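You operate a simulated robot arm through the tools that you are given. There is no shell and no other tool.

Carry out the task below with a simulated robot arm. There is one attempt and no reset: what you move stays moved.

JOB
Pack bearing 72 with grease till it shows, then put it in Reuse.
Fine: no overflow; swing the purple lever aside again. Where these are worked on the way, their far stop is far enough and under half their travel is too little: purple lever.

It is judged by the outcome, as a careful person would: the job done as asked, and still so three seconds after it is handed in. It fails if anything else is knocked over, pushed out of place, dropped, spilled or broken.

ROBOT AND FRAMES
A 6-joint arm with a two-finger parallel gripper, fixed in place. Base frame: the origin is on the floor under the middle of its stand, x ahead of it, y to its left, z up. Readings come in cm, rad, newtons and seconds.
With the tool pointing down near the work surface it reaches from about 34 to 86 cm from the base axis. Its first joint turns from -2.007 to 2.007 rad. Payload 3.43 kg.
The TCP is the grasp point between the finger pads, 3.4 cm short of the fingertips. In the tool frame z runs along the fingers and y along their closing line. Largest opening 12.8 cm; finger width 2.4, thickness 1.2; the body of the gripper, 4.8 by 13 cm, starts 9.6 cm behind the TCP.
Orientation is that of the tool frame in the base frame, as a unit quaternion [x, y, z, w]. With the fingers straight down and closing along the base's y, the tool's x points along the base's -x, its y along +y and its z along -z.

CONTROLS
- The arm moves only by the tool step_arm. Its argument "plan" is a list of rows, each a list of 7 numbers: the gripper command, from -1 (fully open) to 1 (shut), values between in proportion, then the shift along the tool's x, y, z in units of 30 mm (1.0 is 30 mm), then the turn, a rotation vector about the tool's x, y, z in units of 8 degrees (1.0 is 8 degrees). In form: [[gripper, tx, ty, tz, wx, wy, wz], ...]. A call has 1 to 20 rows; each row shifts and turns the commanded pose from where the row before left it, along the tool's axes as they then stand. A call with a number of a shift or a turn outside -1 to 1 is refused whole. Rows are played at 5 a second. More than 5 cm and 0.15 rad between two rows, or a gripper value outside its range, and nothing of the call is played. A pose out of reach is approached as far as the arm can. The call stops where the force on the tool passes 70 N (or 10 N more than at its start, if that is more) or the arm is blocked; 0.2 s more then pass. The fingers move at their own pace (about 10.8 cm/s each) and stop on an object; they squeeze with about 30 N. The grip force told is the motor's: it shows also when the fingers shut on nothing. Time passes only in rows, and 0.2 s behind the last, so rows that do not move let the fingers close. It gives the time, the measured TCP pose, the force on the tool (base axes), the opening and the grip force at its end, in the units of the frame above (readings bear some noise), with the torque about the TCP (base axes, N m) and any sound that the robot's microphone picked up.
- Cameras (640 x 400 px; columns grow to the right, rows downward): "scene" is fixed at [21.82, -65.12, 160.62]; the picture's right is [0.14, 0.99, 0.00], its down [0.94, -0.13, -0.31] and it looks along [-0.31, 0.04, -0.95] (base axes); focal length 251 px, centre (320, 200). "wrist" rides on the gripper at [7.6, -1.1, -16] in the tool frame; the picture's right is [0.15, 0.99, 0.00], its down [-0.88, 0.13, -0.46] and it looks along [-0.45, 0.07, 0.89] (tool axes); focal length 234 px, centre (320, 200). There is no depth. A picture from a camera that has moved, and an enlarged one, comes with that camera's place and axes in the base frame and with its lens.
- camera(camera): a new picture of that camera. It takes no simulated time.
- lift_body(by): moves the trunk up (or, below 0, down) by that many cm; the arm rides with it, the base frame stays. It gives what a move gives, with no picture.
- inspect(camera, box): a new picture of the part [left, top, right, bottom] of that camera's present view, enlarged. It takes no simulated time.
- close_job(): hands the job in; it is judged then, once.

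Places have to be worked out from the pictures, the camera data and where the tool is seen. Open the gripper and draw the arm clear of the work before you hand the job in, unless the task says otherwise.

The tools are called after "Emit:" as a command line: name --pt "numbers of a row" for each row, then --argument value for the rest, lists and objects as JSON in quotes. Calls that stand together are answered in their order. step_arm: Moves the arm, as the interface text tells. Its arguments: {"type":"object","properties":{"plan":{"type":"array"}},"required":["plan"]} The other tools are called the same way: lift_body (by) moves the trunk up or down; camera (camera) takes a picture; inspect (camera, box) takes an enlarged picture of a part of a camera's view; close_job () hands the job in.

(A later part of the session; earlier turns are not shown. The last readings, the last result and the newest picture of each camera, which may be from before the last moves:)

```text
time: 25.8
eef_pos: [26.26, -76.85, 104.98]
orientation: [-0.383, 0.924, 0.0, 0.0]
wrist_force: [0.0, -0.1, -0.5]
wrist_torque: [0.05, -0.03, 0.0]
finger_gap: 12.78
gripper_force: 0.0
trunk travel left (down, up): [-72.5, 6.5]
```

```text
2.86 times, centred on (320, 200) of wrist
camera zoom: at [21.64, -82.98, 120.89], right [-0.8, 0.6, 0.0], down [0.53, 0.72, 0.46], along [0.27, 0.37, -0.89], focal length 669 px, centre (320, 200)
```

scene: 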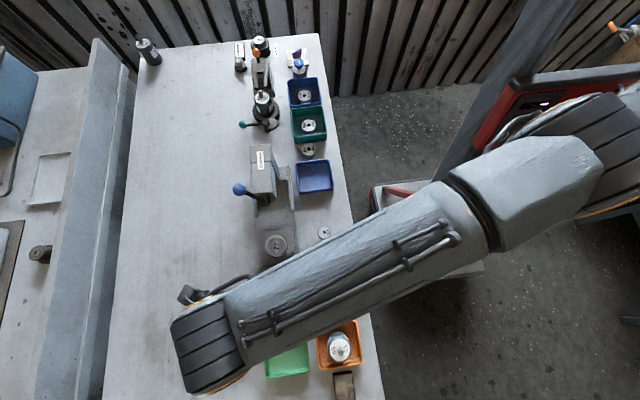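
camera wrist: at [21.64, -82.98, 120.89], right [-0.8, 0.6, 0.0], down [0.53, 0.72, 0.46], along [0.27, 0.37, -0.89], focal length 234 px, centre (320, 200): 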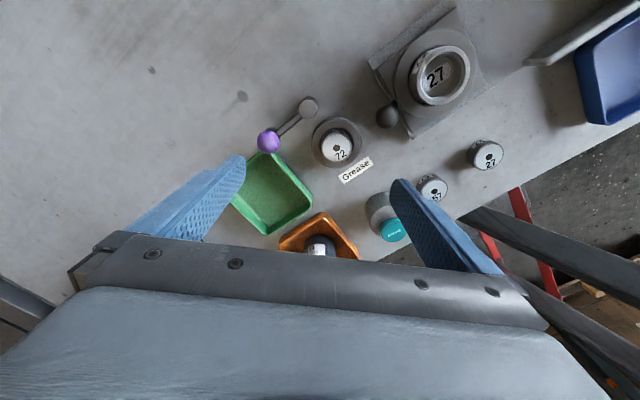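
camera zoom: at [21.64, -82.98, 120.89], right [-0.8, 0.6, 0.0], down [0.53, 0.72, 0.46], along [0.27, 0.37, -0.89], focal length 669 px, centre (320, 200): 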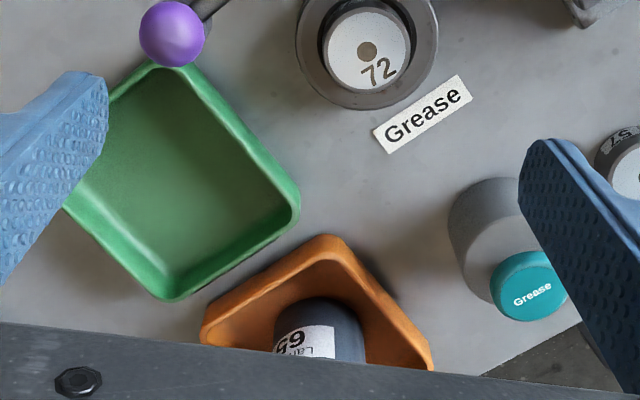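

Refined: pivot (24.3, −81.4), ball (30.0, −81.45, 94.5), lever radius 5.7. I move so the left finger will come down ~1 cm behind the ball, first to TCP z 100.

Emit:
step_arm --pt "-1 0.1 -0.3 0 0 0 0" --pt "-1 0.1 -0.3 0 0 0 0" --pt "-1 0 0 0.5 0 0 0" --pt "-1 0 0 0.6 0 0 0" --pt "-1 0 0 0.56 0 0 0" --pt "-1 0 0 0 0 0 0"

Emit:
camera --camera "wrist"

Emit:
inspect --camera "wrist" --box '[180, 110, 340, 220]'

```text
time: 27.2
eef_pos: [27.08, -78.54, 100.13]
orientation: [-0.383, 0.924, 0.0, 0.001]
wrist_force: [0.0, 0.3, 0.3]
wrist_torque: [-0.03, -0.02, -0.01]
finger_gap: 12.8
gripper_force: 0.1
trunk travel left (down, up): [-72.5, 6.5]
```

```text
taken
camera wrist: at [22.48, -84.6, 115.92], right [-0.8, 0.6, 0.0], down [0.53, 0.71, 0.46], along [0.27, 0.37, -0.89], focal length 234 px, centre (320, 200)
```

wrist: 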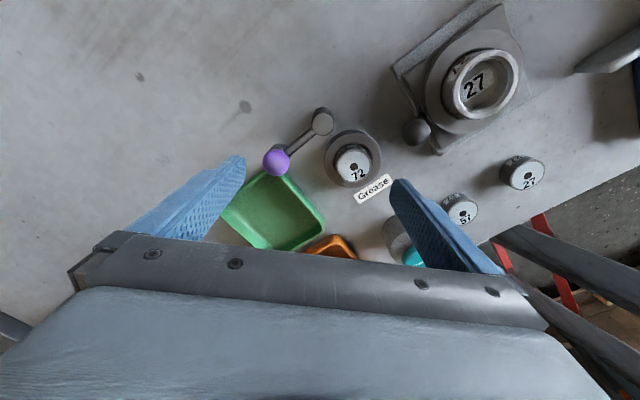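

```text
3.64 times, centred on (260, 165) of wrist
camera zoom: at [22.48, -84.6, 115.92], right [-0.8, 0.6, 0.0], down [0.53, 0.71, 0.46], along [0.27, 0.37, -0.89], focal length 852 px, centre (538, 327)
```

zoom: 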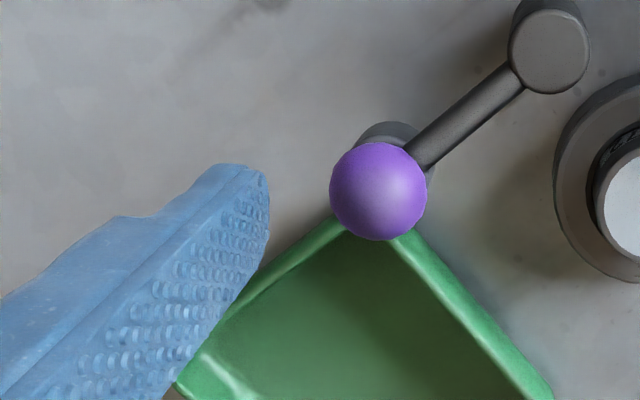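

Geometry matches. I lower to TCP z ≈ 96.8 so the fingertip passes behind the ball.

Emit:
step_arm --pt "-1 0 0 0.4 0 0 0" --pt "-1 0 0 0.4 0 0 0" --pt "-1 0 0 0.3 0 0 0" --pt "-1 0 0 0 0 0 0"

Emit:
camera --camera "wrist"

Emit:
inspect --camera "wrist" --box '[180, 110, 340, 220]'

```text
time: 28.2
eef_pos: [26.98, -78.58, 96.61]
orientation: [-0.382, 0.924, 0.0, -0.001]
wrist_force: [-0.1, -0.5, 0.2]
wrist_torque: [0.02, 0.03, -0.01]
finger_gap: 12.77
gripper_force: 0.0
trunk travel left (down, up): [-72.5, 6.5]
```

```text
taken
camera wrist: at [22.46, -84.65, 112.57], right [-0.8, 0.6, 0.0], down [0.53, 0.71, 0.46], along [0.27, 0.37, -0.89], focal length 234 px, centre (320, 200)
```

wrist: 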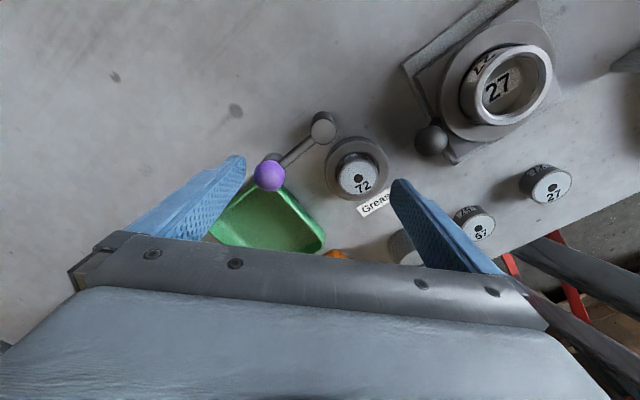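

```text
3.64 times, centred on (260, 165) of wrist
camera zoom: at [22.46, -84.65, 112.57], right [-0.8, 0.6, 0.0], down [0.53, 0.71, 0.46], along [0.27, 0.37, -0.89], focal length 852 px, centre (538, 327)
```

zoom: 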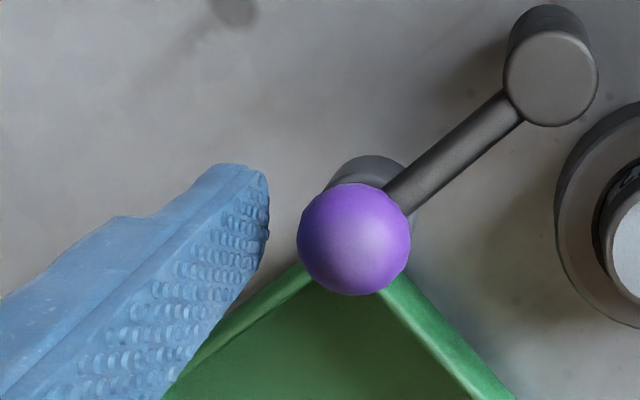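

The finger pad is about 1 cm behind the ball. I close that gap along the tool's y and follow the arc to about 30°, then check.

Emit:
step_arm --pt "-1 0 0.17 0 0 0 0" --pt "-1 0 0.16 0 0 0 0" --pt "-1 -0.213 0.253 0 0 0 0" --pt "-1 -0.165 0.287 0 0 0 0" --pt "-1 -0.113 0.312 0 0 0 0" --pt "-1 0 0 0 0 0 0"

Emit:
camera --camera "wrist"

```text
time: 29.6
eef_pos: [25.45, -75.01, 96.8]
orientation: [-0.383, 0.924, 0.001, -0.001]
wrist_force: [-0.6, 0.0, -0.7]
wrist_torque: [0.01, -0.02, 0.0]
finger_gap: 12.8
gripper_force: 0.1
trunk travel left (down, up): [-72.5, 6.5]
```

```text
taken
camera wrist: at [20.93, -81.11, 112.59], right [-0.8, 0.6, 0.0], down [0.53, 0.71, 0.46], along [0.27, 0.37, -0.89], focal length 234 px, centre (320, 200)
```

wrist: 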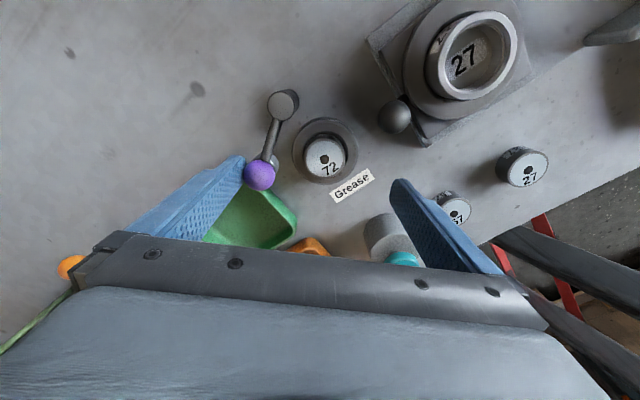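

The lever is moving with the finger. I zoom to confirm how the head moves.

Emit:
inspect --camera "wrist" --box '[200, 70, 380, 220]'

```text
2.67 times, centred on (290, 145) of wrist
camera zoom: at [20.93, -81.11, 112.59], right [-0.8, 0.6, 0.0], down [0.53, 0.71, 0.46], along [0.27, 0.37, -0.89], focal length 624 px, centre (400, 347)
```

zoom: 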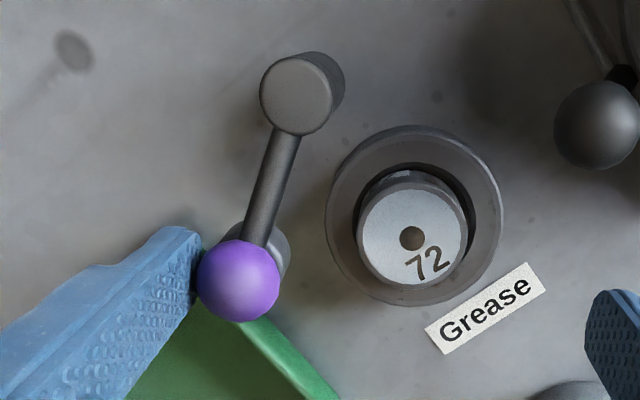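

The grease head hangs under the ball and moves with it. I continue along the arc to about 70°.

Emit:
step_arm --pt "-1 -0.058 0.325 0 0 0 0" --pt "-1 0 0.333 0 0 0 0" --pt "-1 0.058 0.325 0 0 0 0" --pt "-1 0.113 0.312 0 0 0 0" --pt "-1 0 0 0 0 0 0"

Emit:
inspect --camera "wrist" --box '[200, 70, 380, 220]'

```text
time: 30.8
eef_pos: [22.59, -72.34, 96.67]
orientation: [-0.383, 0.924, 0.0, -0.001]
wrist_force: [0.2, -0.1, 0.1]
wrist_torque: [0.02, 0.04, 0.0]
finger_gap: 12.79
gripper_force: 0.1
trunk travel left (down, up): [-72.5, 6.5]
```

```text
2.67 times, centred on (290, 145) of wrist
camera zoom: at [17.96, -78.58, 112.6], right [-0.8, 0.6, 0.0], down [0.53, 0.71, 0.46], along [0.27, 0.37, -0.89], focal length 624 px, centre (400, 347)
```

zoom: 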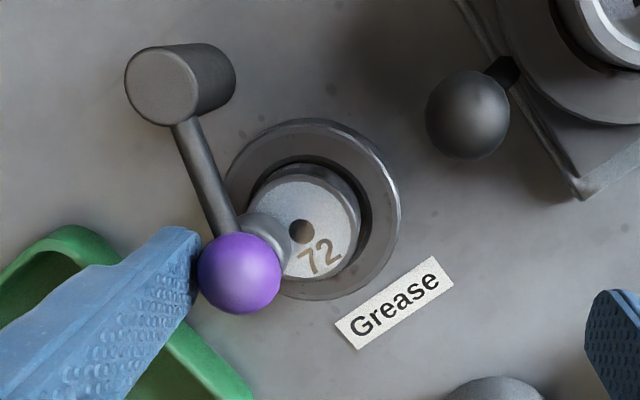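

The head passes above the bearing without touching. I continue to 90°.

Emit:
step_arm --pt "-1 0.165 0.287 0 0 0 0" --pt "-1 0.11 0.13 0 0 0 0" --pt "-1 0.103 0.123 0 0 0 0" --pt "-1 0 0 0 0 0 0"

Emit:
inspect --camera "wrist" --box '[200, 70, 380, 220]'

```text
time: 31.8
eef_pos: [21.15, -72.19, 96.76]
orientation: [-0.384, 0.923, -0.002, 0.0]
wrist_force: [38.3, -5.6, -2.5]
wrist_torque: [-0.41, -1.19, 1.95]
finger_gap: 12.81
gripper_force: 0.0
trunk travel left (down, up): [-72.5, 6.5]
```

```text
2.67 times, centred on (290, 145) of wrist
camera zoom: at [16.59, -78.25, 112.59], right [-0.81, 0.59, 0.0], down [0.53, 0.72, 0.46], along [0.27, 0.37, -0.89], focal length 624 px, centre (400, 347)
```

zoom: 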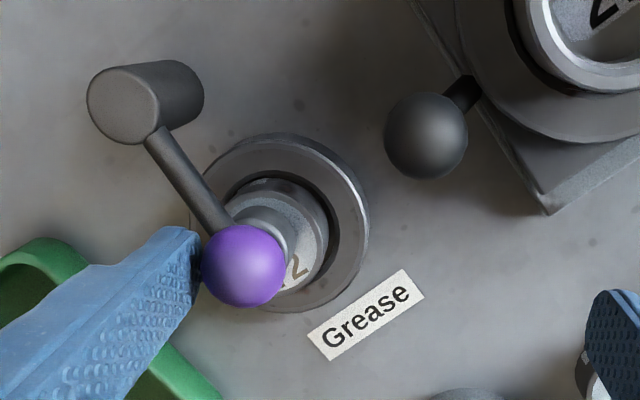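

A 38 N reaction and the ball at (24.3, −75.9) show the lever is at its far stop, over the bearing. I back the finger off and raise.

Emit:
step_arm --pt "-1 -0.08 -0.15 0 0 0 0" --pt "-1 0 -0.2 0 0 0 0" --pt "-1 0 0 -0.5 0 0 0" --pt "-1 0 0 -0.8 0 0 0" --pt "-1 0 0 -0.8 0 0 0" --pt "-1 0 0 -0.6 0 0 0" --pt "-1 0 0 0 0 0 0"

Emit:
camera --camera "wrist"

Emit:
inspect --camera "wrist" --box '[220, 70, 400, 190]'

```text
time: 33.4
eef_pos: [21.46, -72.77, 104.99]
orientation: [-0.383, 0.924, 0.0, 0.0]
wrist_force: [-0.3, 0.7, -1.2]
wrist_torque: [0.02, -0.02, -0.01]
finger_gap: 12.77
gripper_force: 0.1
trunk travel left (down, up): [-72.5, 6.5]
```

```text
taken
camera wrist: at [16.93, -78.81, 120.78], right [-0.8, 0.6, 0.0], down [0.53, 0.71, 0.46], along [0.27, 0.37, -0.89], focal length 234 px, centre (320, 200)
```

wrist: 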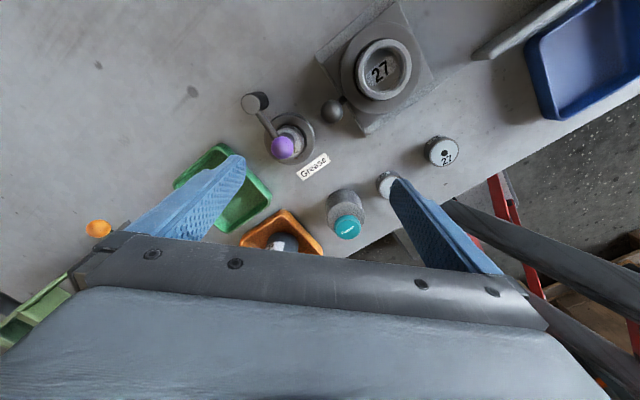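

```text
3.33 times, centred on (310, 130) of wrist
camera zoom: at [16.93, -78.81, 120.78], right [-0.8, 0.6, 0.0], down [0.53, 0.71, 0.46], along [0.27, 0.37, -0.89], focal length 781 px, centre (353, 433)
```

zoom: 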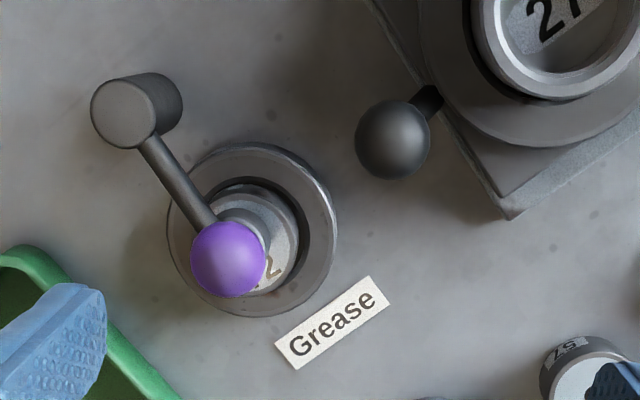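

The lever stays over the bearing. Now I yaw back, close the fingers and go above the teal Grease button at (24.3, −62.8), where the wrist camera can also see the cup.

Emit:
step_arm --pt "-1 0 0 0 0 0 0.9375" --pt "-0.5 0 0 0 0 0 0.9375" --pt "0 0 0 0 0 0 0.9375" --pt "0.5 0 0 0 0 0 0.9375" --pt "1 0 0 0 0 0 0.9375" --pt "1 0 0 0 0 0 0.9375" --pt "1 -0.237 0.835 0 0 0 0" --pt "1 -0.237 0.835 0 0 0 0" --pt "1 -0.237 0.835 0 0 0 0" --pt "1 -0.237 0.835 0 0 0 0" --pt "1 0 0 0 0 0 0"

Emit:
camera --camera "wrist"

Emit:
inspect --camera "wrist" --box '[160, 90, 380, 250]'

```text
time: 35.8
eef_pos: [24.33, -62.67, 104.93]
orientation: [0.0, 1.0, 0.0, 0.0]
wrist_force: [0.2, 0.0, 0.0]
wrist_torque: [-0.01, 0.0, 0.03]
finger_gap: 0.0
gripper_force: 29.9
trunk travel left (down, up): [-72.5, 6.5]
```

```text
taken
camera wrist: at [16.8, -63.76, 120.75], right [-0.15, 0.99, 0.0], down [0.88, 0.13, 0.46], along [0.45, 0.07, -0.89], focal length 234 px, centre (320, 200)
```

wrist: 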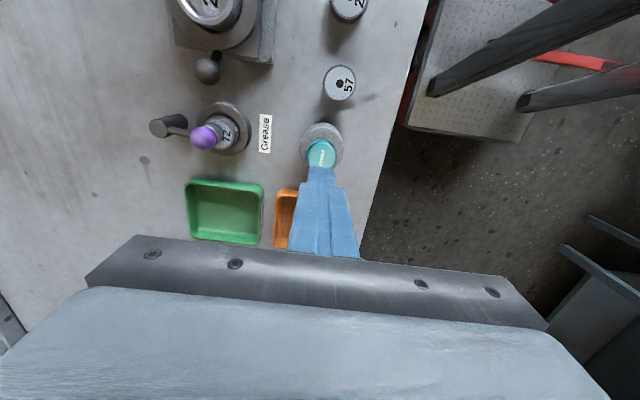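

```text
2.50 times, centred on (270, 170) of wrist
camera zoom: at [16.8, -63.76, 120.75], right [-0.15, 0.99, 0.0], down [0.88, 0.13, 0.46], along [0.45, 0.07, -0.89], focal length 585 px, centre (445, 275)
```

zoom: 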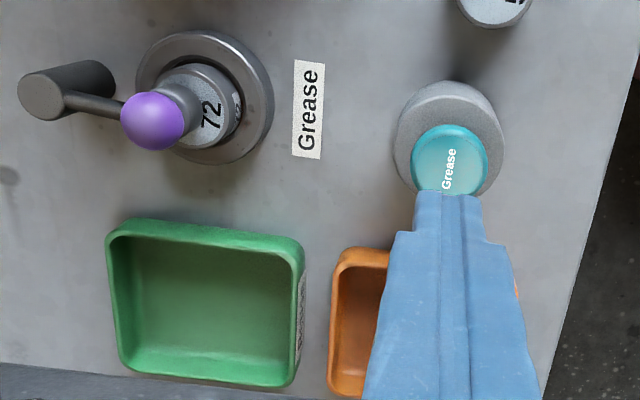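

The button cap centre is at (24.1, −62.45). I descend to leave the closed tips about 1 cm above it.

Emit:
step_arm --pt "1 0.05 0.06 0.5 0 0 0" --pt "1 0 0 0.6 0 0 0" --pt "1 0 0 0.5 0 0 0" --pt "1 0 0 0.2 0 0 0" --pt "1 0 0 0 0 0 0"

Emit:
camera --camera "wrist"

Emit:
inspect --camera "wrist" --box '[140, 90, 360, 250]'

```text
time: 37.0
eef_pos: [24.18, -62.51, 99.49]
orientation: [0.0, 1.0, 0.0, 0.001]
wrist_force: [0.3, 0.6, -0.2]
wrist_torque: [-0.01, -0.02, -0.01]
finger_gap: 0.0
gripper_force: 30.2
trunk travel left (down, up): [-72.5, 6.5]
```

```text
taken
camera wrist: at [16.62, -63.58, 115.29], right [-0.15, 0.99, 0.0], down [0.88, 0.13, 0.46], along [0.45, 0.07, -0.89], focal length 234 px, centre (320, 200)
```

wrist: 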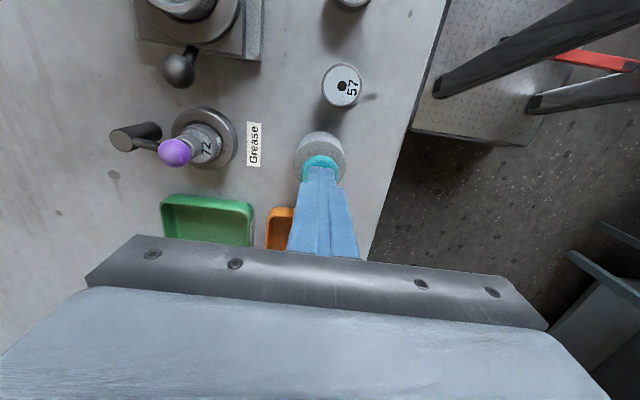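

```text
2.50 times, centred on (250, 170) of wrist
camera zoom: at [16.62, -63.58, 115.29], right [-0.15, 0.99, 0.0], down [0.88, 0.13, 0.46], along [0.45, 0.07, -0.89], focal length 585 px, centre (495, 275)
```

zoom: 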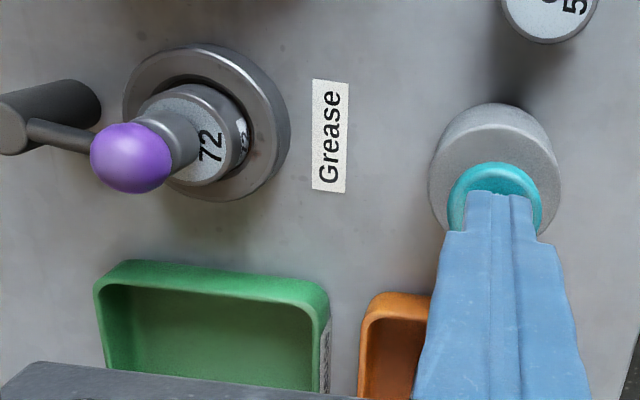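

Reference view of the bearing before greasing, then I will creep down to touch the button.

Emit:
inspect --camera "wrist" --box '[165, 95, 245, 175]'

Emit:
step_arm --pt "1 0 0 0.1 0 0 0" --pt "1 0 0 0.1 0 0 0" --pt "1 0 0 0 0 0 0"

```text
5.00 times, centred on (205, 135) of wrist
camera zoom: at [16.62, -63.58, 115.29], right [-0.15, 0.99, 0.0], down [0.88, 0.13, 0.46], along [0.45, 0.07, -0.89], focal length 1171 px, centre (895, 525)
```

zoom: 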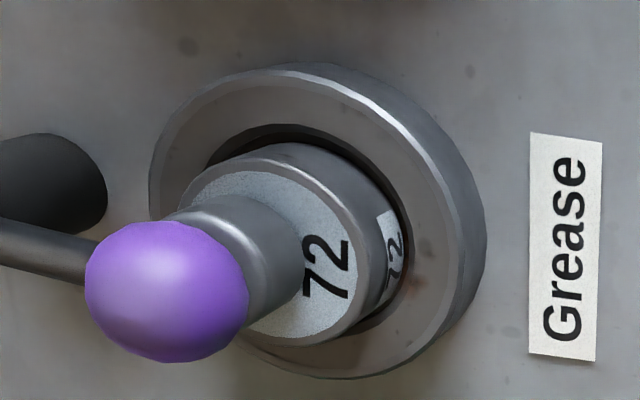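

```text
time: 37.8
eef_pos: [24.2, -62.52, 98.78]
orientation: [0.0, 1.0, 0.0, 0.0]
wrist_force: [0.7, -0.3, 0.6]
wrist_torque: [-0.01, 0.02, 0.02]
finger_gap: 0.0
gripper_force: 29.8
trunk travel left (down, up): [-72.5, 6.5]
```

No contact yet at 98.8. I creep down a further 3 mm.

Emit:
step_arm --pt "1 0 0 0.1 0 0 0"

```text
time: 38.2
eef_pos: [24.21, -62.54, 98.59]
orientation: [0.0, 1.0, 0.001, 0.0]
wrist_force: [0.3, -0.4, 0.2]
wrist_torque: [-0.01, -0.03, -0.02]
finger_gap: 0.0
gripper_force: 29.7
trunk travel left (down, up): [-72.5, 6.5]
```

Still no contact. I go down another 2.4 mm.

Emit:
step_arm --pt "1 0 0 0.08 0 0 0"

Emit:
inspect --camera "wrist" --box '[140, 90, 360, 250]'

```text
time: 38.6
eef_pos: [24.15, -62.49, 98.32]
orientation: [0.0, 1.0, 0.001, 0.0]
wrist_force: [-0.6, 1.0, 1.0]
wrist_torque: [0.02, 0.01, -0.02]
finger_gap: 0.01
gripper_force: 30.2
trunk travel left (down, up): [-72.5, 6.5]
```

```text
2.50 times, centred on (250, 170) of wrist
camera zoom: at [16.64, -63.6, 114.17], right [-0.15, 0.99, 0.0], down [0.88, 0.13, 0.46], along [0.45, 0.07, -0.89], focal length 585 px, centre (495, 275)
```

zoom: 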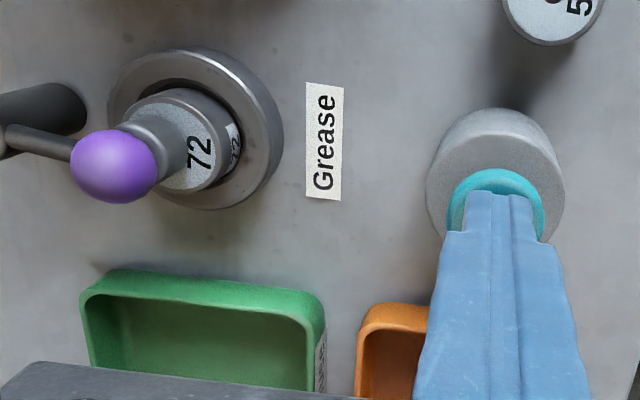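

Not clearly touching yet (98.3, ~0–1 N). Another 1.5 mm at a time.

Emit:
step_arm --pt "1 0 0 0.06 0 0 0"

```text
time: 39.0
eef_pos: [24.28, -62.53, 98.09]
orientation: [0.0, 1.0, 0.0, 0.0]
wrist_force: [0.7, -0.2, 2.8]
wrist_torque: [-0.02, -0.02, 0.0]
finger_gap: 0.0
gripper_force: 29.8
trunk travel left (down, up): [-72.5, 6.5]
```

2.8 N: the button is starting to go in. I press 1.2 mm more and look at the bearing.

Emit:
step_arm --pt "1 0 0 0.04 0 0 0"

Emit:
inspect --camera "wrist" --box '[150, 95, 250, 175]'

```text
time: 39.4
eef_pos: [24.17, -62.58, 98.03]
orientation: [0.0, 1.0, 0.0, 0.0]
wrist_force: [0.1, -2.2, 2.9]
wrist_torque: [-0.04, 0.03, 0.01]
finger_gap: 0.0
gripper_force: 29.8
trunk travel left (down, up): [-72.5, 6.5]
```

```text
5.00 times, centred on (200, 135) of wrist
camera zoom: at [16.64, -63.59, 113.88], right [-0.15, 0.99, 0.0], down [0.88, 0.13, 0.46], along [0.45, 0.07, -0.89], focal length 1171 px, centre (920, 525)
```

zoom: 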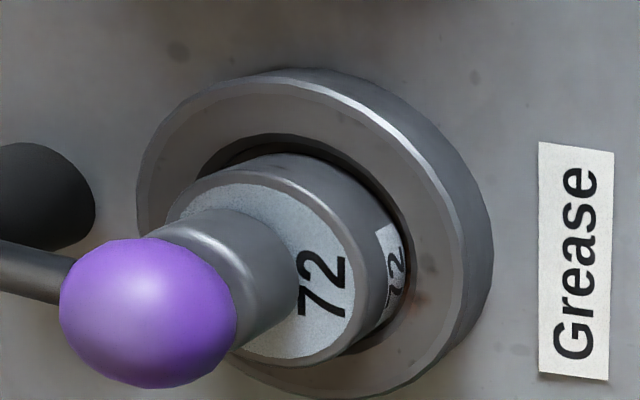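

No grease and no sound yet; I press 1.5 mm further.

Emit:
step_arm --pt "1 0 0 0.05 0 0 0"

Emit:
inspect --camera "wrist" --box '[150, 95, 250, 175]'

```text
time: 39.8
eef_pos: [24.3, -62.55, 97.87]
orientation: [0.0, 1.0, 0.0, 0.0]
wrist_force: [-0.3, -1.1, 4.1]
wrist_torque: [-0.02, -0.01, -0.01]
finger_gap: 0.0
gripper_force: 30.2
trunk travel left (down, up): [-72.5, 6.5]
```

```text
5.00 times, centred on (200, 135) of wrist
camera zoom: at [16.64, -63.59, 113.74], right [-0.15, 0.99, 0.0], down [0.88, 0.13, 0.46], along [0.45, 0.07, -0.89], focal length 1171 px, centre (920, 525)
```

zoom: 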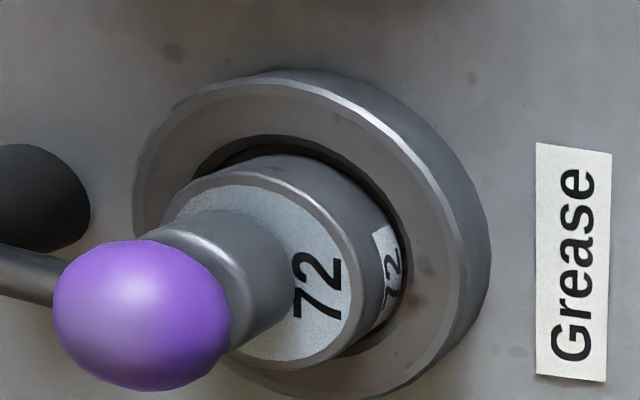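

Force 4 N, still nothing dispensed. Another 1.5 mm.

Emit:
step_arm --pt "1 0 0 0.05 0 0 0"

Emit:
inspect --camera "wrist" --box '[150, 95, 250, 175]'

```text
time: 40.2
eef_pos: [24.25, -62.47, 97.69]
orientation: [0.001, 1.0, 0.0, 0.0]
wrist_force: [-0.6, 0.2, 4.9]
wrist_torque: [0.0, 0.03, 0.0]
finger_gap: 0.03
gripper_force: 30.1
trunk travel left (down, up): [-72.5, 6.5]
```

```text
5.00 times, centred on (200, 135) of wrist
camera zoom: at [16.65, -63.6, 113.58], right [-0.15, 0.99, 0.0], down [0.88, 0.13, 0.46], along [0.45, 0.07, -0.89], focal length 1171 px, centre (920, 525)
```

zoom: 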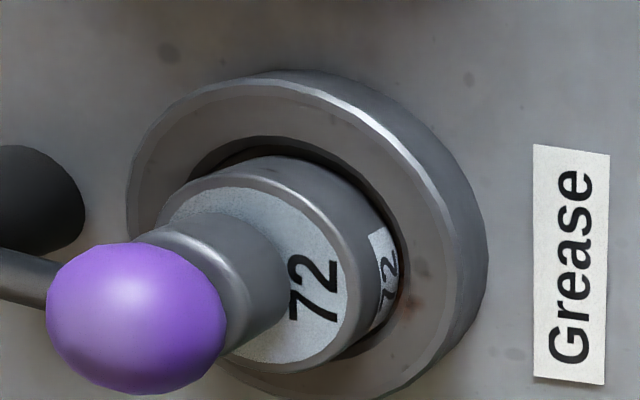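

Still nothing visible at 4.9 N. Another 1.5 mm.

Emit:
step_arm --pt "1 0 0 0.05 0 0 0"

Emit:
inspect --camera "wrist" --box '[150, 95, 250, 175]'

```text
time: 40.6
eef_pos: [24.29, -62.47, 97.51]
orientation: [0.0, 1.0, 0.0, -0.001]
wrist_force: [-0.8, 1.9, 5.2]
wrist_torque: [0.07, 0.05, 0.01]
finger_gap: 0.0
gripper_force: 30.6
trunk travel left (down, up): [-72.5, 6.5]
heard: click
```

```text
5.00 times, centred on (200, 135) of wrist
camera zoom: at [16.65, -63.6, 113.44], right [-0.15, 0.99, 0.0], down [0.88, 0.13, 0.46], along [0.45, 0.07, -0.89], focal length 1171 px, centre (920, 525)
```

zoom: 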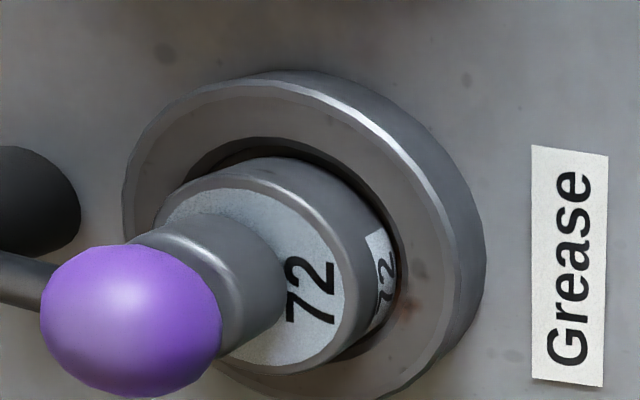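

A click: the button is actuated. I hold still for one row and watch.

Emit:
step_arm --pt "1 0 0 0 0 0 0"

Emit:
inspect --camera "wrist" --box '[150, 95, 250, 175]'

```text
time: 41.0
eef_pos: [24.17, -62.49, 97.64]
orientation: [-0.001, 1.0, 0.0, 0.0]
wrist_force: [-0.6, 1.9, 5.4]
wrist_torque: [0.1, 0.03, 0.01]
finger_gap: 0.0
gripper_force: 30.2
trunk travel left (down, up): [-72.5, 6.5]
```

```text
5.00 times, centred on (200, 135) of wrist
camera zoom: at [16.65, -63.6, 113.44], right [-0.15, 0.99, 0.0], down [0.88, 0.13, 0.46], along [0.45, 0.07, -0.89], focal length 1171 px, centre (920, 525)
```

zoom: 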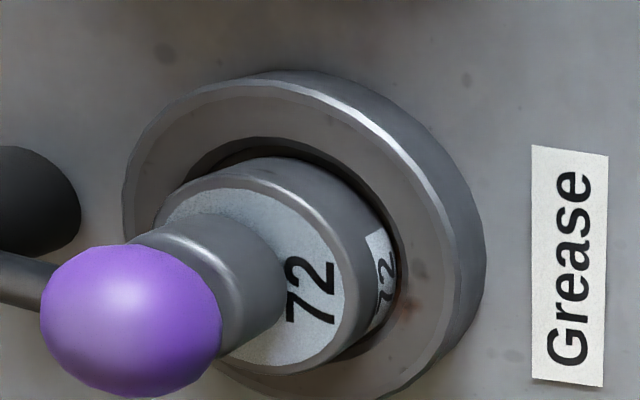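

No grease visible yet. I hold a little longer and look again.

Emit:
step_arm --pt "1 0 0 0 0 0 0"

Emit:
inspect --camera "wrist" --box '[150, 95, 250, 175]'

Emit:
inspect --camera "scene" --box '[240, 260, 360, 340]'

```text
time: 41.4
eef_pos: [24.3, -62.54, 97.66]
orientation: [0.0, 1.0, 0.0, 0.0]
wrist_force: [-0.3, 2.4, 4.8]
wrist_torque: [0.1, 0.02, 0.0]
finger_gap: 0.02
gripper_force: 30.2
trunk travel left (down, up): [-72.5, 6.5]
```

```text
5.00 times, centred on (200, 135) of wrist
camera zoom: at [16.65, -63.59, 113.44], right [-0.15, 0.99, 0.0], down [0.88, 0.13, 0.46], along [0.45, 0.07, -0.89], focal length 1171 px, centre (920, 525)
```

zoom: 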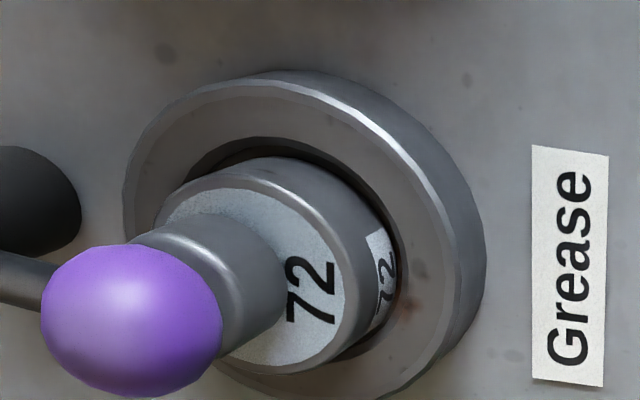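

```text
5.00 times, centred on (300, 300) of scene
camera zoom: at [21.82, -65.12, 160.62], right [0.14, 0.99, 0.0], down [0.94, -0.13, -0.31], along [-0.31, 0.04, -0.95], focal length 1254 px, centre (420, -300)
```

zoom: 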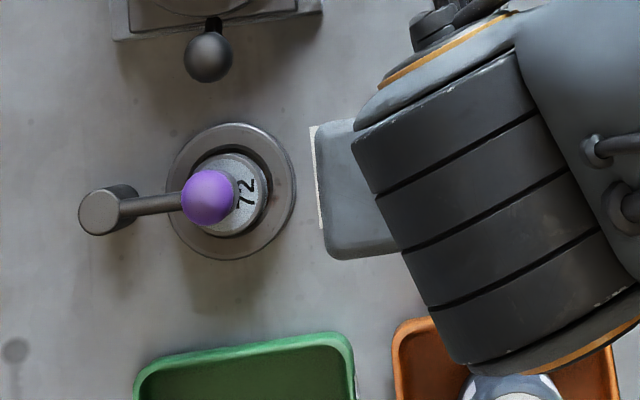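

Still nothing visible in either camera. I hold for two more rows and check again.

Emit:
step_arm --pt "1 0 0 0 0 0 0" --pt "1 0 0 0 0 0 0"

Emit:
inspect --camera "wrist" --box '[150, 95, 250, 175]'

Emit:
inspect --camera "scene" --box '[260, 275, 320, 320]'

```text
time: 42.0
eef_pos: [24.3, -62.57, 97.73]
orientation: [0.0, 1.0, 0.001, 0.0]
wrist_force: [-1.0, 1.9, 4.9]
wrist_torque: [0.09, 0.0, -0.03]
finger_gap: 0.0
gripper_force: 30.2
trunk travel left (down, up): [-72.5, 6.5]
```

```text
5.00 times, centred on (200, 135) of wrist
camera zoom: at [16.65, -63.6, 113.45], right [-0.15, 0.99, 0.0], down [0.88, 0.13, 0.46], along [0.45, 0.07, -0.89], focal length 1171 px, centre (920, 525)
```

zoom: 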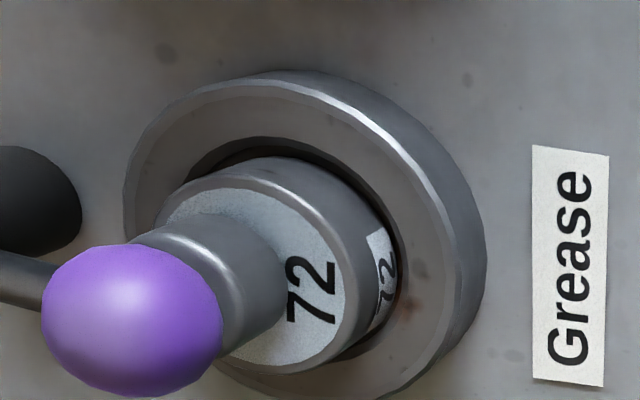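

```text
8.89 times, centred on (290, 298) of scene
camera zoom: at [21.82, -65.12, 160.62], right [0.14, 0.99, 0.0], down [0.94, -0.13, -0.31], along [-0.31, 0.04, -0.95], focal length 2230 px, centre (587, -667)
```

zoom: 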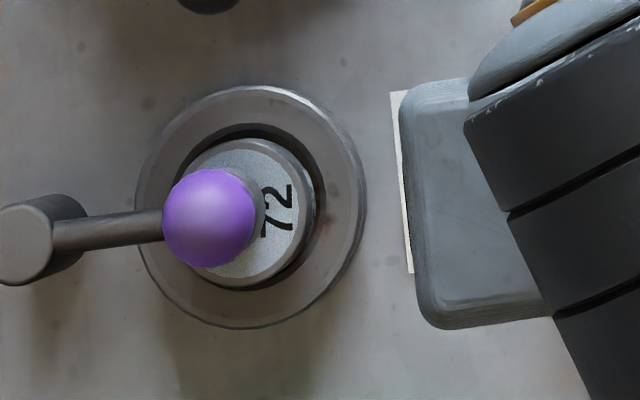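

After ~1.6 s of holding nothing shows; it may just fill slowly. I keep holding in short spells with a look after each.

Emit:
step_arm --pt "1 0 0 0 0 0 0" --pt "1 0 0 0 0 0 0"

Emit:
inspect --camera "wrist" --box '[150, 95, 250, 175]'

Emit:
inspect --camera "scene" --box '[260, 275, 320, 320]'

```text
time: 42.6
eef_pos: [24.18, -62.61, 97.55]
orientation: [0.0, 1.0, 0.0, -0.001]
wrist_force: [-0.8, 1.7, 4.9]
wrist_torque: [0.04, 0.01, 0.04]
finger_gap: 0.0
gripper_force: 30.2
trunk travel left (down, up): [-72.5, 6.5]
```

```text
5.00 times, centred on (200, 135) of wrist
camera zoom: at [16.65, -63.6, 113.45], right [-0.15, 0.99, 0.0], down [0.88, 0.13, 0.46], along [0.45, 0.07, -0.89], focal length 1171 px, centre (920, 525)
```

zoom: 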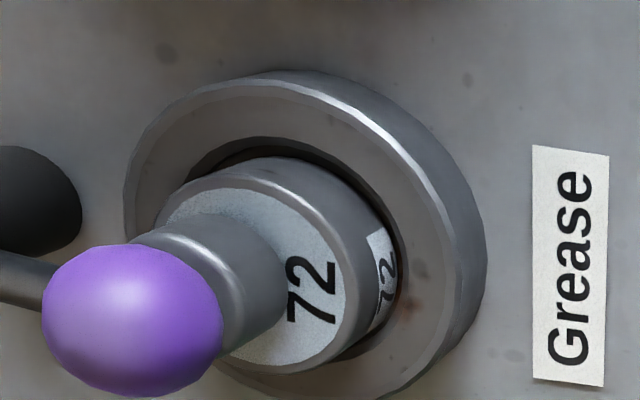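

```text
8.89 times, centred on (290, 298) of scene
camera zoom: at [21.82, -65.12, 160.62], right [0.14, 0.99, 0.0], down [0.94, -0.13, -0.31], along [-0.31, 0.04, -0.95], focal length 2230 px, centre (587, -667)
```

zoom: 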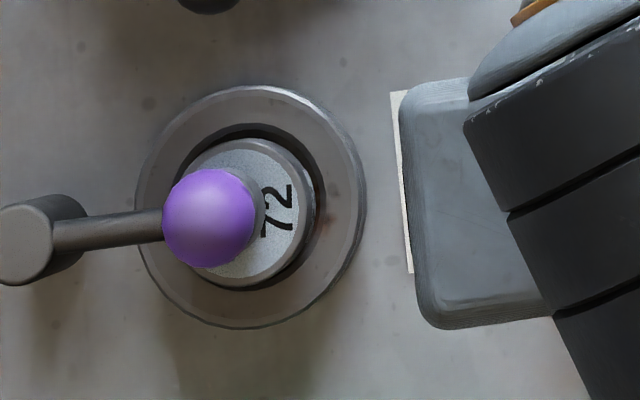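

Nothing after 2 s of holding, so perhaps it doses per stroke. I release the button, look, then press again.

Emit:
step_arm --pt "1 0 0 -0.15 0 0 0" --pt "1 0 0 -0.15 0 0 0"

Emit:
inspect --camera "wrist" --box '[150, 95, 250, 175]'

Emit:
inspect --camera "wrist" --box '[280, 120, 360, 190]'

```text
time: 43.2
eef_pos: [24.18, -62.56, 98.51]
orientation: [0.0, 1.0, 0.0, 0.0]
wrist_force: [-0.9, -0.4, 0.5]
wrist_torque: [-0.02, -0.01, -0.01]
finger_gap: 0.01
gripper_force: 29.8
trunk travel left (down, up): [-72.5, 6.5]
```

```text
5.00 times, centred on (200, 135) of wrist
camera zoom: at [16.67, -63.63, 114.34], right [-0.15, 0.99, 0.0], down [0.88, 0.13, 0.46], along [0.45, 0.07, -0.89], focal length 1171 px, centre (920, 525)
```

zoom: 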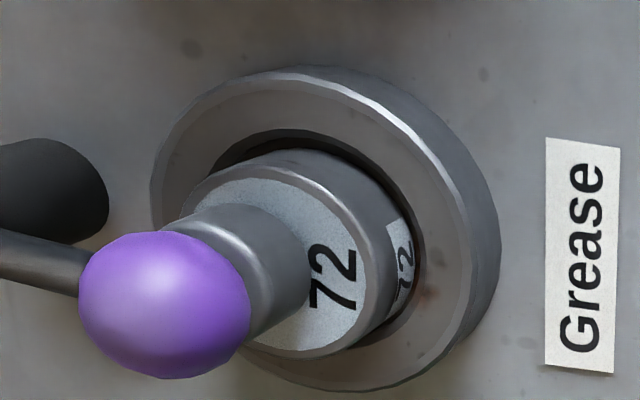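

```text
5.71 times, centred on (320, 155) of wrist
camera zoom: at [16.67, -63.63, 114.34], right [-0.15, 0.99, 0.0], down [0.88, 0.13, 0.46], along [0.45, 0.07, -0.89], focal length 1338 px, centre (320, 457)
```

zoom: 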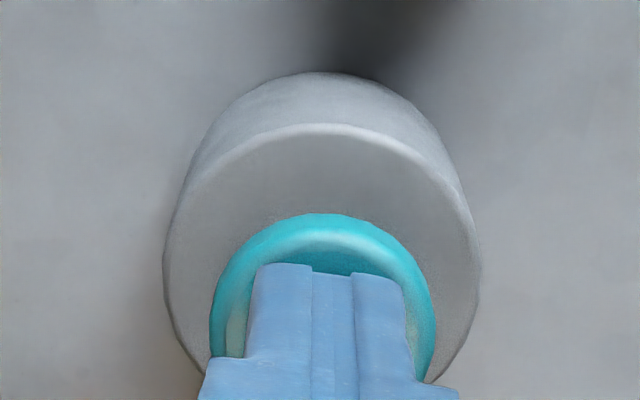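

Released; nothing visible and the button is back up. I press a second stroke, slightly deeper, and look.

Emit:
step_arm --pt "1 0 0 0.15 0 0 0" --pt "1 0 0 0.17 0 0 0"

Emit:
inspect --camera "wrist" --box '[150, 95, 250, 175]'

Emit:
inspect --camera "scene" --box '[260, 275, 320, 320]'

```text
time: 43.8
eef_pos: [24.27, -62.57, 97.57]
orientation: [0.0, 1.0, 0.0, 0.0]
wrist_force: [-0.3, -2.1, 5.5]
wrist_torque: [-0.04, 0.01, -0.03]
finger_gap: 0.0
gripper_force: 29.7
trunk travel left (down, up): [-72.5, 6.5]
heard: click
```

```text
5.00 times, centred on (200, 135) of wrist
camera zoom: at [16.67, -63.62, 113.4], right [-0.15, 0.99, 0.0], down [0.88, 0.13, 0.46], along [0.45, 0.07, -0.89], focal length 1171 px, centre (920, 525)
```

zoom: 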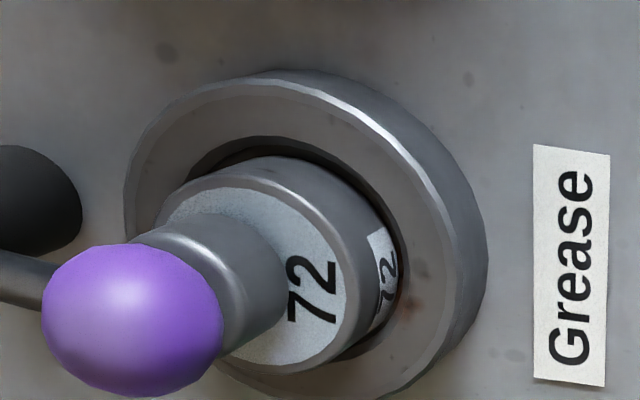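

```text
8.89 times, centred on (290, 298) of scene
camera zoom: at [21.82, -65.12, 160.62], right [0.14, 0.99, 0.0], down [0.94, -0.13, -0.31], along [-0.31, 0.04, -0.95], focal length 2230 px, centre (587, -667)
```

zoom: 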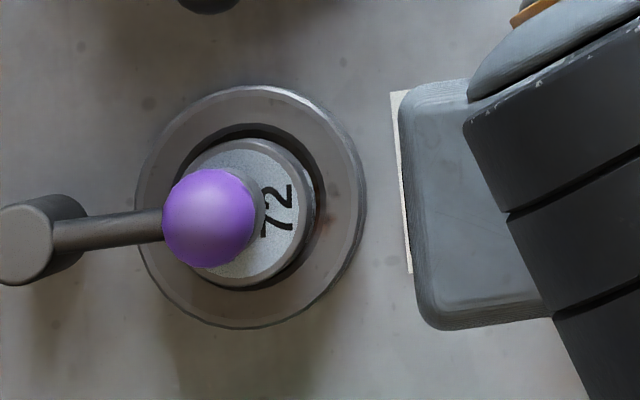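

A second click; still no grease visible. I hold this stroke a bit longer and look again.

Emit:
step_arm --pt "1 0 0 0 0 0 0" --pt "1 0 0 0 0 0 0"

Emit:
inspect --camera "wrist" --box '[150, 95, 250, 175]'

Emit:
inspect --camera "scene" --box '[275, 285, 305, 310]'

```text
time: 44.4
eef_pos: [24.2, -62.58, 97.56]
orientation: [-0.001, 1.0, 0.001, 0.0]
wrist_force: [0.6, -2.1, 5.4]
wrist_torque: [-0.11, 0.01, 0.0]
finger_gap: 0.0
gripper_force: 29.3
trunk travel left (down, up): [-72.5, 6.5]
```

```text
5.00 times, centred on (200, 135) of wrist
camera zoom: at [16.67, -63.62, 113.37], right [-0.15, 0.99, 0.0], down [0.88, 0.13, 0.46], along [0.45, 0.07, -0.89], focal length 1171 px, centre (920, 525)
```

zoom: 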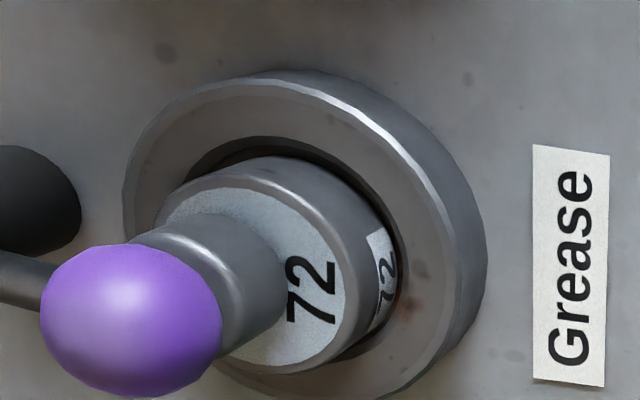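

```text
16.00 times, centred on (290, 298) of scene
camera zoom: at [21.82, -65.12, 160.62], right [0.14, 0.99, 0.0], down [0.94, -0.13, -0.31], along [-0.31, 0.04, -0.95], focal length 4014 px, centre (800, -1360)
```

zoom: 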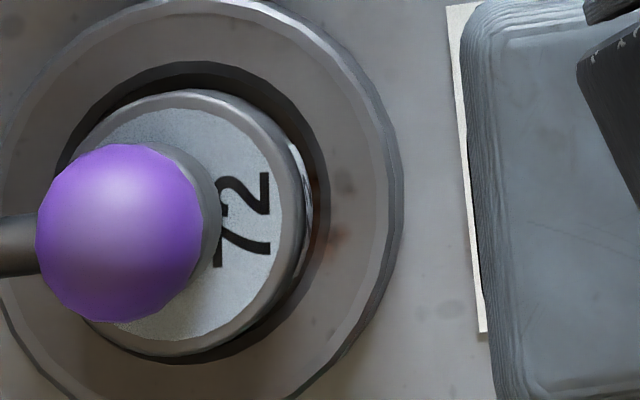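

Nothing yet. I do a third stroke: release and press again, checking right after.

Emit:
step_arm --pt "1 0 0 -0.16 0 0 0" --pt "1 0 0 -0.16 0 0 0" --pt "1 0 0 0.16 0 0 0" --pt "1 0 0 0.17 0 0 0"

Emit:
inspect --camera "wrist" --box '[150, 95, 250, 175]'

Emit:
inspect --camera "scene" --box '[275, 285, 305, 310]'

```text
time: 45.4
eef_pos: [24.12, -62.46, 97.42]
orientation: [0.0, 1.0, 0.0, 0.001]
wrist_force: [-0.1, 0.6, 5.2]
wrist_torque: [0.05, 0.02, 0.01]
finger_gap: 0.0
gripper_force: 29.7
trunk travel left (down, up): [-72.5, 6.5]
heard: click
```

```text
5.00 times, centred on (200, 135) of wrist
camera zoom: at [16.65, -63.56, 113.34], right [-0.15, 0.99, 0.0], down [0.88, 0.13, 0.46], along [0.45, 0.07, -0.89], focal length 1171 px, centre (920, 525)
```

zoom: 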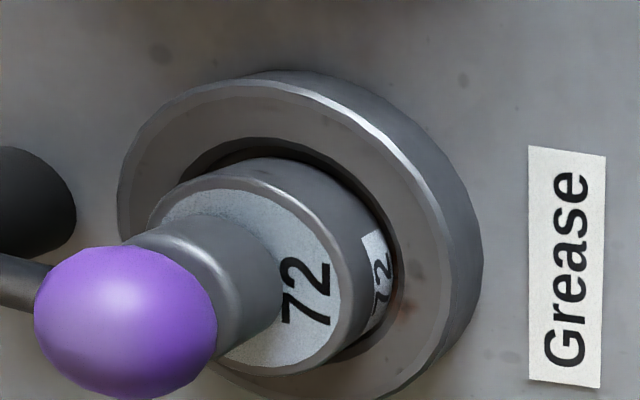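

```text
16.00 times, centred on (290, 298) of scene
camera zoom: at [21.82, -65.12, 160.62], right [0.14, 0.99, 0.0], down [0.94, -0.13, -0.31], along [-0.31, 0.04, -0.95], focal length 4014 px, centre (800, -1360)
```

zoom: 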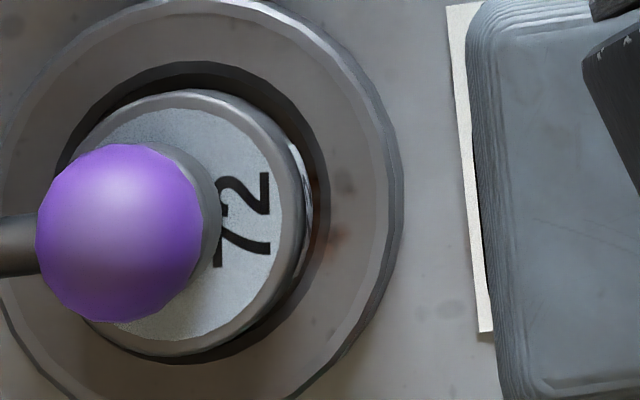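

Three clicks so far; the face out to within 5 mm of the hub is visible and clean. I give a fourth stroke with a short hold and check.

Emit:
step_arm --pt "1 0 0 -0.16 0 0 0" --pt "1 0 0 -0.16 0 0 0" --pt "1 0 0 0.16 0 0 0" --pt "1 0 0 0.17 0 0 0"

Emit:
inspect --camera "wrist" --box '[150, 95, 250, 175]'

Emit:
inspect --camera "scene" --box '[275, 285, 305, 310]'

```text
time: 46.4
eef_pos: [24.27, -62.51, 97.61]
orientation: [0.0, 1.0, 0.0, -0.001]
wrist_force: [-0.7, -1.1, 5.7]
wrist_torque: [-0.05, 0.01, 0.04]
finger_gap: 0.0
gripper_force: 30.1
trunk travel left (down, up): [-72.5, 6.5]
heard: click
```

```text
5.00 times, centred on (200, 135) of wrist
camera zoom: at [16.65, -63.6, 113.33], right [-0.15, 0.99, 0.0], down [0.88, 0.13, 0.46], along [0.45, 0.07, -0.89], focal length 1171 px, centre (920, 525)
```

zoom: 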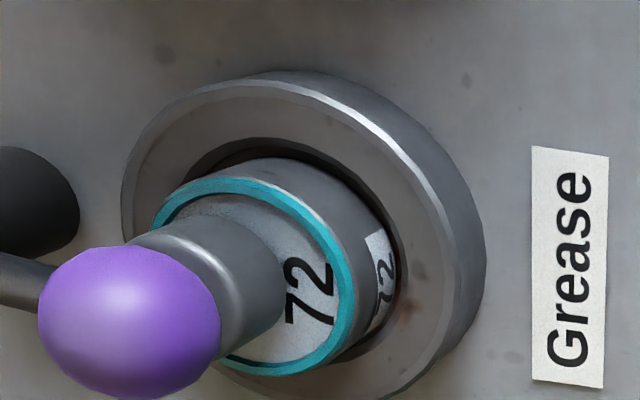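

```text
16.00 times, centred on (290, 298) of scene
camera zoom: at [21.82, -65.12, 160.62], right [0.14, 0.99, 0.0], down [0.94, -0.13, -0.31], along [-0.31, 0.04, -0.95], focal length 4014 px, centre (800, -1360)
```

zoom: 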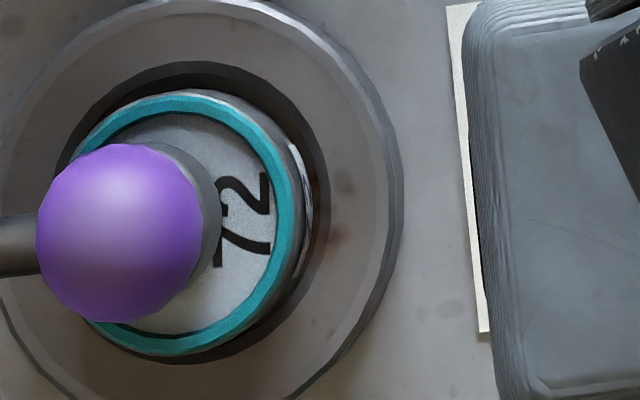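

Teal grease now shows as a complete ring on the bearing, with no spill. I stop at once: lift off the button, then yaw 45° and prepare to push the lever back with the left finger's outer face.

Emit:
step_arm --pt "1 0 0 -0.35 0 0 0" --pt "1 0 0 -0.7 0 0 0" --pt "1 0 0 -0.7 0 0 0" --pt "1 0 0 -0.7 0 0 0" --pt "1 0 0 0 0 0 -0.9375" --pt "0.6 0 0 0 0 0 -0.9375" --pt "0.22 0 0 0 0 0 -0.9375" --pt "0.22 0 0 0 0 0 -0.9375" --pt "0.22 0 0 0 0 0 -0.9375" --pt "0.22 0 0 0 0 0 -0.9375" --pt "0.22 0 0 0 0 0 0"

Emit:
inspect --camera "scene" --box '[260, 275, 320, 320]'

```text
time: 48.8
eef_pos: [24.32, -62.56, 104.79]
orientation: [-0.383, 0.924, 0.0, 0.001]
wrist_force: [0.4, 0.1, -0.1]
wrist_torque: [0.0, 0.03, -0.01]
finger_gap: 4.98
gripper_force: 0.1
trunk travel left (down, up): [-72.5, 6.5]
```

```text
8.89 times, centred on (290, 298) of scene
camera zoom: at [21.82, -65.12, 160.62], right [0.14, 0.99, 0.0], down [0.94, -0.13, -0.31], along [-0.31, 0.04, -0.95], focal length 2230 px, centre (587, -667)
```

zoom: 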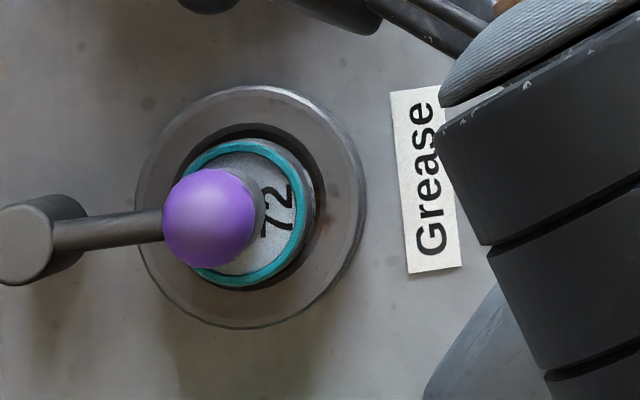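

Grease ring is stable and clean. Now I move high to the far side of the ball, above (20.2, −71.6).

Emit:
step_arm --pt "0.22 0.772 -0.3 0 0 0 0" --pt "0.22 0.772 -0.3 0 0 0 0" --pt "0.22 0.772 -0.3 0 0 0 0" --pt "0.22 0.772 -0.3 0 0 0 0" --pt "0.22 0 0 0 0 0 0"

Emit:
camera --camera "wrist"

Emit:
inspect --camera "wrist" --box '[220, 80, 380, 200]'

```text
time: 50.0
eef_pos: [20.27, -71.73, 104.76]
orientation: [-0.383, 0.924, 0.0, 0.0]
wrist_force: [0.8, 0.1, 0.3]
wrist_torque: [0.03, 0.0, 0.01]
finger_gap: 4.99
gripper_force: 0.1
trunk travel left (down, up): [-72.5, 6.5]
```

```text
taken
camera wrist: at [15.66, -77.78, 120.61], right [-0.8, 0.6, 0.0], down [0.53, 0.71, 0.46], along [0.27, 0.37, -0.89], focal length 234 px, centre (320, 200)
```

wrist: 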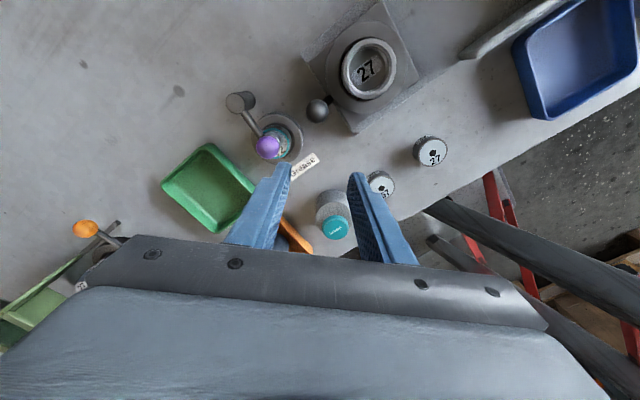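

```text
3.33 times, centred on (300, 140) of wrist
camera zoom: at [15.66, -77.78, 120.61], right [-0.8, 0.6, 0.0], down [0.53, 0.71, 0.46], along [0.27, 0.37, -0.89], focal length 781 px, centre (387, 400)
```

zoom: 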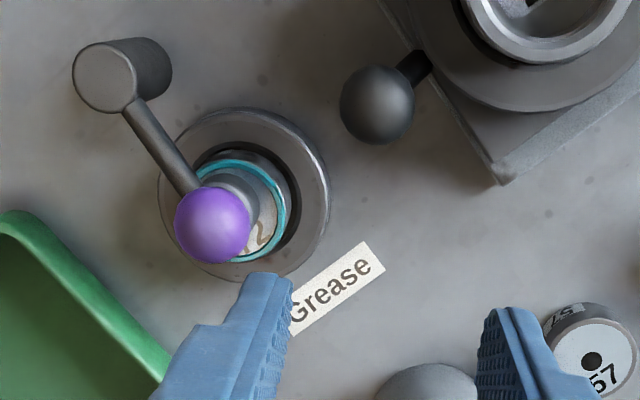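

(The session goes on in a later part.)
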